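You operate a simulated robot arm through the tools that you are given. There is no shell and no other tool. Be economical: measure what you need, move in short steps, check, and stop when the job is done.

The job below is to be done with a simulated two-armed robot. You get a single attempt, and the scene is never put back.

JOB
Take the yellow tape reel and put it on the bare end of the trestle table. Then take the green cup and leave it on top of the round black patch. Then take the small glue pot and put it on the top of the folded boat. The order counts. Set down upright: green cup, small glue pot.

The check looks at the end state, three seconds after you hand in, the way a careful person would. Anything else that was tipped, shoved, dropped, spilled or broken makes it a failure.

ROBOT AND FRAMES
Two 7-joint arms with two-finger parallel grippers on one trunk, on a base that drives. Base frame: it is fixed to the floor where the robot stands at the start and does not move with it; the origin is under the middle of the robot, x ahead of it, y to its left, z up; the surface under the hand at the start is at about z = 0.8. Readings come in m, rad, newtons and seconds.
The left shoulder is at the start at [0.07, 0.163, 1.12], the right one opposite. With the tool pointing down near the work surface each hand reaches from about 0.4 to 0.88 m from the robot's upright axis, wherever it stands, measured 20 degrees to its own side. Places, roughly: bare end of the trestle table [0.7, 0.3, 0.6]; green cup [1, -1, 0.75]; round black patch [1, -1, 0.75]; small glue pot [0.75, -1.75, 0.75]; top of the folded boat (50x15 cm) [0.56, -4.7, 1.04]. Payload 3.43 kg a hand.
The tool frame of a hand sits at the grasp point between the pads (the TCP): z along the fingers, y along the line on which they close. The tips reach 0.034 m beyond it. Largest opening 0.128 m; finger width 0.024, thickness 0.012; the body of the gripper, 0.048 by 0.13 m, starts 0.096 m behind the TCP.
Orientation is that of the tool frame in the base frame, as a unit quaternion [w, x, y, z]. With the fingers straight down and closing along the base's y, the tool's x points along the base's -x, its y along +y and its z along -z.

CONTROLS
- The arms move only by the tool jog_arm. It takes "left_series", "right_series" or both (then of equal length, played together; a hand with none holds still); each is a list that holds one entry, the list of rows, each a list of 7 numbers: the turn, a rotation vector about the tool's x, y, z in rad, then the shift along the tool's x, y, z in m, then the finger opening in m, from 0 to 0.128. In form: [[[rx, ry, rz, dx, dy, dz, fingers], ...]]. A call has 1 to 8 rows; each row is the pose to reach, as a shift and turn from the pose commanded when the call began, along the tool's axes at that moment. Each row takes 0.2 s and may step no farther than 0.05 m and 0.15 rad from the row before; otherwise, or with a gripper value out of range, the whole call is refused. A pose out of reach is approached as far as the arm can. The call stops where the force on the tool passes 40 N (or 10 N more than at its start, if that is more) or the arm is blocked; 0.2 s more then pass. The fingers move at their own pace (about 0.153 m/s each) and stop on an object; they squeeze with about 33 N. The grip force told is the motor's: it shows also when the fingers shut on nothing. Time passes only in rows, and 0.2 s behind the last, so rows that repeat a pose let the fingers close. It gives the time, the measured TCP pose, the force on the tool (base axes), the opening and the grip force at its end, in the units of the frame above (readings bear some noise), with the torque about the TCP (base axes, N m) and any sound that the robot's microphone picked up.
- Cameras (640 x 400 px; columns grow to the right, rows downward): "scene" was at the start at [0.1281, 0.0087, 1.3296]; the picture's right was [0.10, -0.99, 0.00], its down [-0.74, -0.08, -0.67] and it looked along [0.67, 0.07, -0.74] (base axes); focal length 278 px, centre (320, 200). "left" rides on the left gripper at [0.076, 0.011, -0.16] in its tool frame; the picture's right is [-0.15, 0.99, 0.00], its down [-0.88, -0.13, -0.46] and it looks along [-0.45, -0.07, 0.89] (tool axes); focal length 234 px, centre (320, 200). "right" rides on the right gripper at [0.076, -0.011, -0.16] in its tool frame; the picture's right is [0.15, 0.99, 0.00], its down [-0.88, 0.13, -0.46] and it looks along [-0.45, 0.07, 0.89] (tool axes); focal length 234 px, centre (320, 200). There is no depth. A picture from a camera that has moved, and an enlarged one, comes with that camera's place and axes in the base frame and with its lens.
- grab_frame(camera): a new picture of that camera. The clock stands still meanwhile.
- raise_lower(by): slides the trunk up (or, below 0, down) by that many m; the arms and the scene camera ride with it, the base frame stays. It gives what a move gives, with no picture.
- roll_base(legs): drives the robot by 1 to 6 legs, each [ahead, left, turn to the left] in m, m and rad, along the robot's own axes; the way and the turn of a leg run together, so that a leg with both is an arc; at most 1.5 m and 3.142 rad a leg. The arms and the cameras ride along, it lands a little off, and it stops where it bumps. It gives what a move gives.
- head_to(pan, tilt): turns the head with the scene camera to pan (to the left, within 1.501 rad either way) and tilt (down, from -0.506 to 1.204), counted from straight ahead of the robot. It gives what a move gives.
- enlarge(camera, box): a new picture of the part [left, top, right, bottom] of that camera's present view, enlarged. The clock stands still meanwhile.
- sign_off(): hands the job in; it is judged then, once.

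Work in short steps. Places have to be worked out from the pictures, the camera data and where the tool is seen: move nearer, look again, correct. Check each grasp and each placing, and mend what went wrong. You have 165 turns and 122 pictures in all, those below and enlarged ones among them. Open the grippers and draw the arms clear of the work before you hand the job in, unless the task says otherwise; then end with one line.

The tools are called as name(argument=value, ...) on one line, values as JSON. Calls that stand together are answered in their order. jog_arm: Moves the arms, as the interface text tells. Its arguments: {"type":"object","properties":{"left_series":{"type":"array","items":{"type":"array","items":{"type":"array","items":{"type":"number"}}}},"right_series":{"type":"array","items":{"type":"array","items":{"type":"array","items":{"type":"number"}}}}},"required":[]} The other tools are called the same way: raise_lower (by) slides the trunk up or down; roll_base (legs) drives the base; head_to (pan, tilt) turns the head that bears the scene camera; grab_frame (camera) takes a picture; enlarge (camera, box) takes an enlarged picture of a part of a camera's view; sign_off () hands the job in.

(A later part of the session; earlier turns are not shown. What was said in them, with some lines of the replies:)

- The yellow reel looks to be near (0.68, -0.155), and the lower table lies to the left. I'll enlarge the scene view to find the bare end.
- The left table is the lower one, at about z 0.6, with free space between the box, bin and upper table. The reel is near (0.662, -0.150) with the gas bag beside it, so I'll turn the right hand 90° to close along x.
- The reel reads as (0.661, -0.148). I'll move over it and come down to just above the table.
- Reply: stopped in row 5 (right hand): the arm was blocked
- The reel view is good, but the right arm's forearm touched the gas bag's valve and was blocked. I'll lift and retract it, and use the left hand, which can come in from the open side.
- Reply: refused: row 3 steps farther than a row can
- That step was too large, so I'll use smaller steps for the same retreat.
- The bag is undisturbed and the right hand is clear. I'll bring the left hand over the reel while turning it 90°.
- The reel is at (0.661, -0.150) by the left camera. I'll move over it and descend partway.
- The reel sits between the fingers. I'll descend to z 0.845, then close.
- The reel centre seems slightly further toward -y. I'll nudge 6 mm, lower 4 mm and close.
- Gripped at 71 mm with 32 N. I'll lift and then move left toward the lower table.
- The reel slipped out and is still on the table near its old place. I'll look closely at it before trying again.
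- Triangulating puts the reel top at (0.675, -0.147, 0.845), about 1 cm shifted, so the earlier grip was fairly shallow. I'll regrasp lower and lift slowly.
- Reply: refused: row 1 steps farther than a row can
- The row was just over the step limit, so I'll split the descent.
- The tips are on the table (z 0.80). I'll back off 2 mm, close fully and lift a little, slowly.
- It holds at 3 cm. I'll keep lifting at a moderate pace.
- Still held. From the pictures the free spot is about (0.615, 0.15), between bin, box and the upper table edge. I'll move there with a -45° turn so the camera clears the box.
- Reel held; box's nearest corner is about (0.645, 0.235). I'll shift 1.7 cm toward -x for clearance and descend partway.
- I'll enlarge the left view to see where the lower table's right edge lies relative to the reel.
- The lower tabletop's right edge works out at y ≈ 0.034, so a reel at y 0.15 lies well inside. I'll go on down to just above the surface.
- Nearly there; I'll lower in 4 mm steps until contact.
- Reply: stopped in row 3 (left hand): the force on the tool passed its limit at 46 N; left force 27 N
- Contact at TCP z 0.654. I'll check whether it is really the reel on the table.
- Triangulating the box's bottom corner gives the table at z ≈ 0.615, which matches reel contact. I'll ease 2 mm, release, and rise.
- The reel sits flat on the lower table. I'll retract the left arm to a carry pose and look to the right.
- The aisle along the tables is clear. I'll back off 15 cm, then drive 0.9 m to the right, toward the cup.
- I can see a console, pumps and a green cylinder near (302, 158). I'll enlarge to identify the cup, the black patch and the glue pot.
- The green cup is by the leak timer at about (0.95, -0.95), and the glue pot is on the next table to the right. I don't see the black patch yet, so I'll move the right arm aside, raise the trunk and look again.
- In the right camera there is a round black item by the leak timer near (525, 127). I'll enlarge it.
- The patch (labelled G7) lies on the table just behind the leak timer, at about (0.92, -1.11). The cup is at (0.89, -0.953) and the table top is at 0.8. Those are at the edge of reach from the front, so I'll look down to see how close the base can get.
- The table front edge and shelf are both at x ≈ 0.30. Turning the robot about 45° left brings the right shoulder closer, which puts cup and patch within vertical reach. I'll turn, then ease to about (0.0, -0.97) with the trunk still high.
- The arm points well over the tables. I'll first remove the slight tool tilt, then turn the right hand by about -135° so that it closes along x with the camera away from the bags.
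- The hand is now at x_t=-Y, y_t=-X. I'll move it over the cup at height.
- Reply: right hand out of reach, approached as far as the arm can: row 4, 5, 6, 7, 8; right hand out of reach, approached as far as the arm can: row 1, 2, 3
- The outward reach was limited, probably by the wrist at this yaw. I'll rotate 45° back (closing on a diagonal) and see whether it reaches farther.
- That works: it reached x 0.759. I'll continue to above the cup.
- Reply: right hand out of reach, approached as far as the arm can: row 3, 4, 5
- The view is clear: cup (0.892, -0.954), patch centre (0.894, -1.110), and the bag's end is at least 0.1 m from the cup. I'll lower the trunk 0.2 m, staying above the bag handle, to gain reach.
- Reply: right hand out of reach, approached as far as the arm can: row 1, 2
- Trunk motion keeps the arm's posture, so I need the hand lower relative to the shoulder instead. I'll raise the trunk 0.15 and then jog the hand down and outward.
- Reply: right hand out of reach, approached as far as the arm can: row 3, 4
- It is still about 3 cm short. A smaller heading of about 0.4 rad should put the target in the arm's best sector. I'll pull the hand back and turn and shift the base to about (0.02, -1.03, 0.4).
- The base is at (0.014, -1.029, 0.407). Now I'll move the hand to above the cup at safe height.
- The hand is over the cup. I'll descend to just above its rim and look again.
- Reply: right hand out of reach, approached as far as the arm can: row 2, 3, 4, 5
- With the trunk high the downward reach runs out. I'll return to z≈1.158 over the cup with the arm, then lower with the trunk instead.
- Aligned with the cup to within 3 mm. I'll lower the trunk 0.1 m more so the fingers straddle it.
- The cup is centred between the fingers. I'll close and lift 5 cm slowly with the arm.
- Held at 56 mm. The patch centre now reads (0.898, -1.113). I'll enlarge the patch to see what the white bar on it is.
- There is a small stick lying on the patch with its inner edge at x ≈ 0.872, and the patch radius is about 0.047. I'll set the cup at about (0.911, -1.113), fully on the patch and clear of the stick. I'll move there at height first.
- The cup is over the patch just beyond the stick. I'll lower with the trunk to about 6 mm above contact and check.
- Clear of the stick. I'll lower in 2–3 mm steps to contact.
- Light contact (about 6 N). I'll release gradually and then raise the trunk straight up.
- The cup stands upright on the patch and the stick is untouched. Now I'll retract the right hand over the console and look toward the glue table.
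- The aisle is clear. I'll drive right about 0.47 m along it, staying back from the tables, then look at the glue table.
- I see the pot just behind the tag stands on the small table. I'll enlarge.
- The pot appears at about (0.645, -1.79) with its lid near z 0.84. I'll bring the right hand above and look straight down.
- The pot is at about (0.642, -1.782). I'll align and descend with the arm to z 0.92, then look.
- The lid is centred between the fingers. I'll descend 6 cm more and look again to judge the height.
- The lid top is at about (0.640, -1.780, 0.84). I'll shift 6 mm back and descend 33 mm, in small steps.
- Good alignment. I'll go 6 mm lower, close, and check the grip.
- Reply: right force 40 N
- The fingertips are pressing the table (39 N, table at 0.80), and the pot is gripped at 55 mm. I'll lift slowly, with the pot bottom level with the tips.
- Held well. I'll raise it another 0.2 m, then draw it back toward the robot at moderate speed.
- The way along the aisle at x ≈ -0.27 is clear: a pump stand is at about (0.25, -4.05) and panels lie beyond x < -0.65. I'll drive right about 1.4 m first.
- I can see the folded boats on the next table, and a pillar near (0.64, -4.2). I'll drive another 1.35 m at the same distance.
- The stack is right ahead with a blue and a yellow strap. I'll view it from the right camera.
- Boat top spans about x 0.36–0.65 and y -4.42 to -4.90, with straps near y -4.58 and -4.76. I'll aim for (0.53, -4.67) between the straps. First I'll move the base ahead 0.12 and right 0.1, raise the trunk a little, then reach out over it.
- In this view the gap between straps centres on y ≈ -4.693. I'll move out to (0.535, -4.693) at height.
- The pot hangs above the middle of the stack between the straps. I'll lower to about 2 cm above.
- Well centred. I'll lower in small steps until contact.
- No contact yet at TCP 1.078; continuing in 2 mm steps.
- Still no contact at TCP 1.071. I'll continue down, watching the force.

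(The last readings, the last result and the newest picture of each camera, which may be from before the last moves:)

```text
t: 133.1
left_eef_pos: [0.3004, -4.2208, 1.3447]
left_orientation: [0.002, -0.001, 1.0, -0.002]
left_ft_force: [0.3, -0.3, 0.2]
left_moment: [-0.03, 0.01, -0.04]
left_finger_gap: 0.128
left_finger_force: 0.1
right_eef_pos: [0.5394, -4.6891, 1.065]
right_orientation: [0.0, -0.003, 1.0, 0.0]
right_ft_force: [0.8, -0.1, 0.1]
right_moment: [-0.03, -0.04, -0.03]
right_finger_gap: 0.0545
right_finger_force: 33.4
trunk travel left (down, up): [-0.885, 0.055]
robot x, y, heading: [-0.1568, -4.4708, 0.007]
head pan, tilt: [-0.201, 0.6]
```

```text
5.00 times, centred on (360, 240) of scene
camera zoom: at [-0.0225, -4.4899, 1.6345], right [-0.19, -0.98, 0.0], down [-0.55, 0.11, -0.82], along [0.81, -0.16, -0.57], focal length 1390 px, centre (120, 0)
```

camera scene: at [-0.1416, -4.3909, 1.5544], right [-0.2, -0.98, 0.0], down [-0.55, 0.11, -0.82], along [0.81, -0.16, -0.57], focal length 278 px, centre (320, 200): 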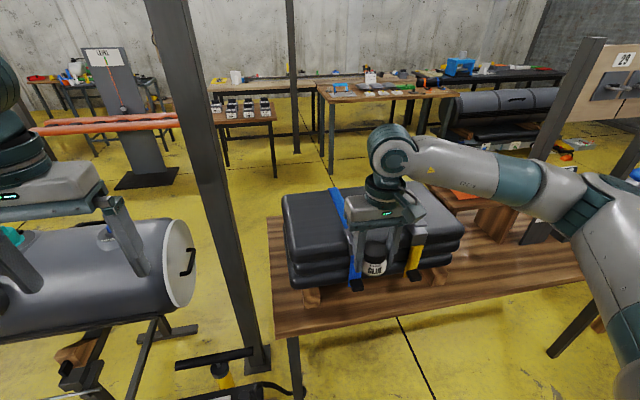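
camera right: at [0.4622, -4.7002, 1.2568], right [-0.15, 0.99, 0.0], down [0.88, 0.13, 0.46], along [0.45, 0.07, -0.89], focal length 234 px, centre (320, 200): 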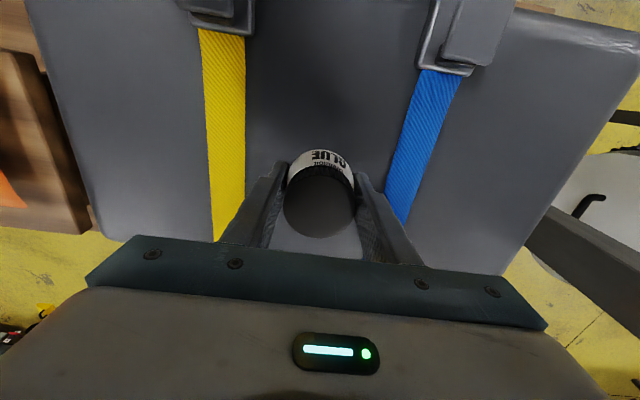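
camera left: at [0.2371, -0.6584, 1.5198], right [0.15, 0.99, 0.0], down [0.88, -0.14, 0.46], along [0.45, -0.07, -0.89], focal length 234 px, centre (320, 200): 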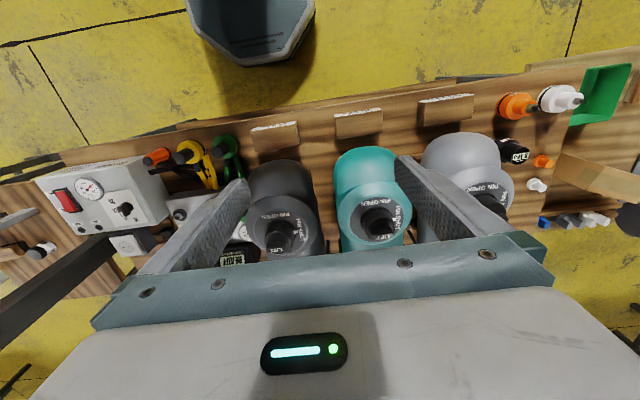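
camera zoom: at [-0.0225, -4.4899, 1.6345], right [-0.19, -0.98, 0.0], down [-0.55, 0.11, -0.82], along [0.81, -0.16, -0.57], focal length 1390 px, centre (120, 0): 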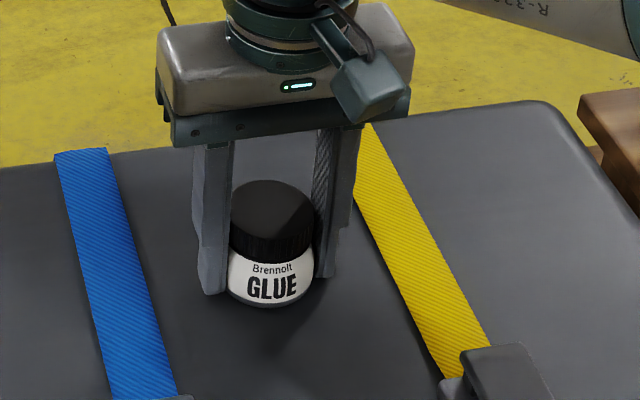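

The pot is almost on the surface, with its weight starting to come off the reading. A few more 1.5 mm steps.

jog_arm(right_series=[[[0, 0, 0, 0, 0, 0.0015, 0], [0, 0, 0, 0, 0, 0.003, 0], [0, 0, 0, 0, 0, 0.0045, 0]]])

```text
t: 133.9
left_eef_pos: [0.2993, -4.2209, 1.346]
left_orientation: [0.003, -0.002, 1.0, -0.001]
left_ft_force: [-0.7, -0.3, -0.8]
left_moment: [0.01, 0.0, -0.02]
left_finger_gap: 0.128
left_finger_force: 0.0
right_eef_pos: [0.537, -4.6894, 1.065]
right_orientation: [0.005, -0.003, 1.0, 0.002]
right_ft_force: [6.5, -3.2, 26.8]
right_moment: [-0.17, -0.16, -0.18]
right_finger_gap: 0.0542
right_finger_force: 33.6
trunk travel left (down, up): [-0.885, 0.055]
robot x, y, heading: [-0.1591, -4.4712, 0.002]
head pan, tilt: [-0.201, 0.6]
```

Firm contact (27 N). I'll back off 4 mm of the command to relax, then open gently and rise.

jog_arm(right_series=[[[0, 0, 0, 0, 0, -0.004, 0], [0, 0, 0, 0, 0, -0.004, 0], [0, 0, 0, 0, 0, -0.004, 0.058], [0, 0, 0, 0, 0, -0.004, 0.066], [0, 0, 0, 0, 0, -0.004, 0.08], [0, 0, 0, 0, 0, -0.004, 0.08]]])

enlarge(camera="scene", box=[310, 200, 410, 280])

```text
t: 135.3
left_eef_pos: [0.2985, -4.2208, 1.3455]
left_orientation: [0.003, 0.0, 1.0, -0.002]
left_ft_force: [-0.8, -0.2, -0.3]
left_moment: [0.01, 0.02, -0.02]
left_finger_gap: 0.128
left_finger_force: 0.0
right_eef_pos: [0.5354, -4.6903, 1.0626]
right_orientation: [0.0, -0.003, 1.0, 0.0]
right_ft_force: [-3.7, -1.6, 3.7]
right_moment: [0.15, 0.07, 0.1]
right_finger_gap: 0.0791
right_finger_force: 0.0
trunk travel left (down, up): [-0.885, 0.055]
robot x, y, heading: [-0.1618, -4.4749, 0.003]
head pan, tilt: [-0.201, 0.6]
```

```text
5.00 times, centred on (360, 240) of scene
camera zoom: at [-0.0237, -4.489, 1.6344], right [-0.19, -0.98, 0.0], down [-0.55, 0.11, -0.83], along [0.81, -0.16, -0.56], focal length 1390 px, centre (120, 0)
```

zoom: 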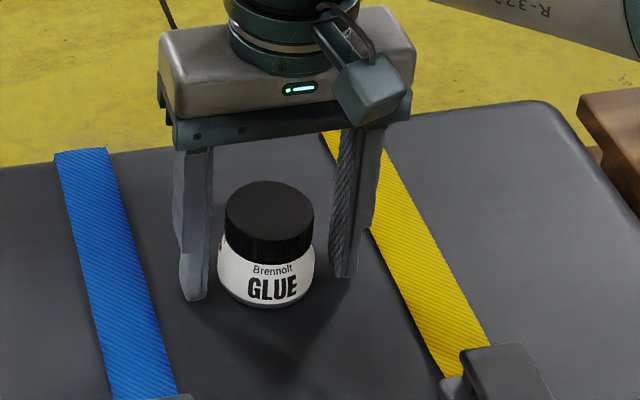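

The pot stands upright and free. I'll rise straight up and check.

jog_arm(right_series=[[[0, 0, 0, 0, 0, -0.01, 0.08], [0, 0, 0, 0, 0, -0.03, 0.08], [0, 0, 0, 0, 0, -0.06, 0.08], [0, 0, 0, 0, 0, -0.1, 0.08], [0, 0, 0, 0, 0, -0.14, 0.08], [0, 0, 0, 0.04, 0, -0.17, 0.08], [0, 0, 0, 0.085, 0, -0.18, 0.08], [0, 0, 0, 0.13, 0, -0.19, 0.128]]])

jog_arm(right_series=[[[0, 0, 0, 0.04, 0, 0, 0.128], [0, 0, 0, 0.085, 0, 0, 0.128], [0, 0, 0, 0.13, 0, 0, 0.128], [0, 0, 0, 0.15, 0, 0, 0.128]]])

roll_base(legs=[[-0.15, 0, 0]])

grab_frame(camera="scene")

```text
t: 137.1
left_eef_pos: [0.2986, -4.2217, 1.3447]
left_orientation: [0.003, -0.002, 1.0, -0.001]
left_ft_force: [-0.1, -0.4, 0.1]
left_moment: [0.02, -0.03, 0.0]
left_finger_gap: 0.1279
left_finger_force: 0.0
right_eef_pos: [0.4057, -4.6914, 1.2552]
right_orientation: [0.0, -0.002, 1.0, 0.001]
right_ft_force: [0.0, 0.2, 0.4]
right_moment: [0.04, -0.02, -0.01]
right_finger_gap: 0.128
right_finger_force: 0.1
trunk travel left (down, up): [-0.885, 0.055]
robot x, y, heading: [-0.1571, -4.475, 0.004]
head pan, tilt: [-0.201, 0.6]
```

```text
t: 138.1
left_eef_pos: [0.2992, -4.2224, 1.3456]
left_orientation: [0.002, 0.0, 1.0, -0.002]
left_ft_force: [-0.2, 0.2, 0.5]
left_moment: [0.0, 0.03, 0.0]
left_finger_gap: 0.1283
left_finger_force: 0.1
right_eef_pos: [0.2574, -4.6907, 1.2543]
right_orientation: [0.001, -0.003, 1.0, 0.001]
right_ft_force: [-0.1, 0.2, 0.6]
right_moment: [0.03, 0.0, -0.03]
right_finger_gap: 0.1284
right_finger_force: 0.0
trunk travel left (down, up): [-0.885, 0.055]
robot x, y, heading: [-0.1579, -4.4728, 0.006]
head pan, tilt: [-0.201, 0.6]
```

```text
t: 139.5
left_eef_pos: [0.1518, -4.2216, 1.3436]
left_orientation: [0.0, 0.0, 1.0, -0.001]
left_ft_force: [0.0, 0.0, -0.3]
left_moment: [0.03, 0.04, 0.03]
left_finger_gap: 0.1279
left_finger_force: 0.1
right_eef_pos: [0.1087, -4.6917, 1.2541]
right_orientation: [-0.002, -0.003, 1.0, 0.001]
right_ft_force: [0.6, 0.5, 0.3]
right_moment: [-0.03, 0.05, -0.01]
right_finger_gap: 0.1282
right_finger_force: 0.0
trunk travel left (down, up): [-0.885, 0.055]
robot x, y, heading: [-0.3117, -4.4749, 0.004]
head pan, tilt: [-0.201, 0.6]
```

```text
37 pictures are left
camera scene: at [-0.17, -4.4907, 1.634], right [-0.19, -0.98, 0.0], down [-0.56, 0.11, -0.82], along [0.81, -0.16, -0.57], focal length 278 px, centre (320, 200)
```

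scene: 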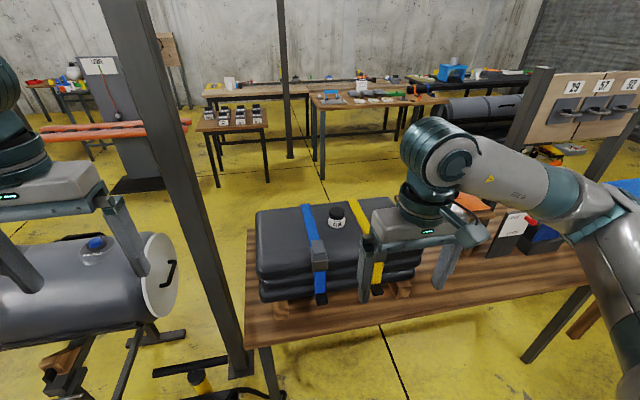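

The pot stands on the folded boat, the cup is on the patch, the reel is on the trestle table, and the arms are clear with grippers open. I'm handing in.

sign_off()

```text
The job is handed in.
```

The job is handed in: the reel is on the bare end of the trestle table, the cup upright on the black patch and the glue pot upright on the folded boat, placed in that order. Early on, the right forearm was blocked against a gas bag's valve and the reel slipped once and slid about 1 cm; neither disturbed anything else that I could see.
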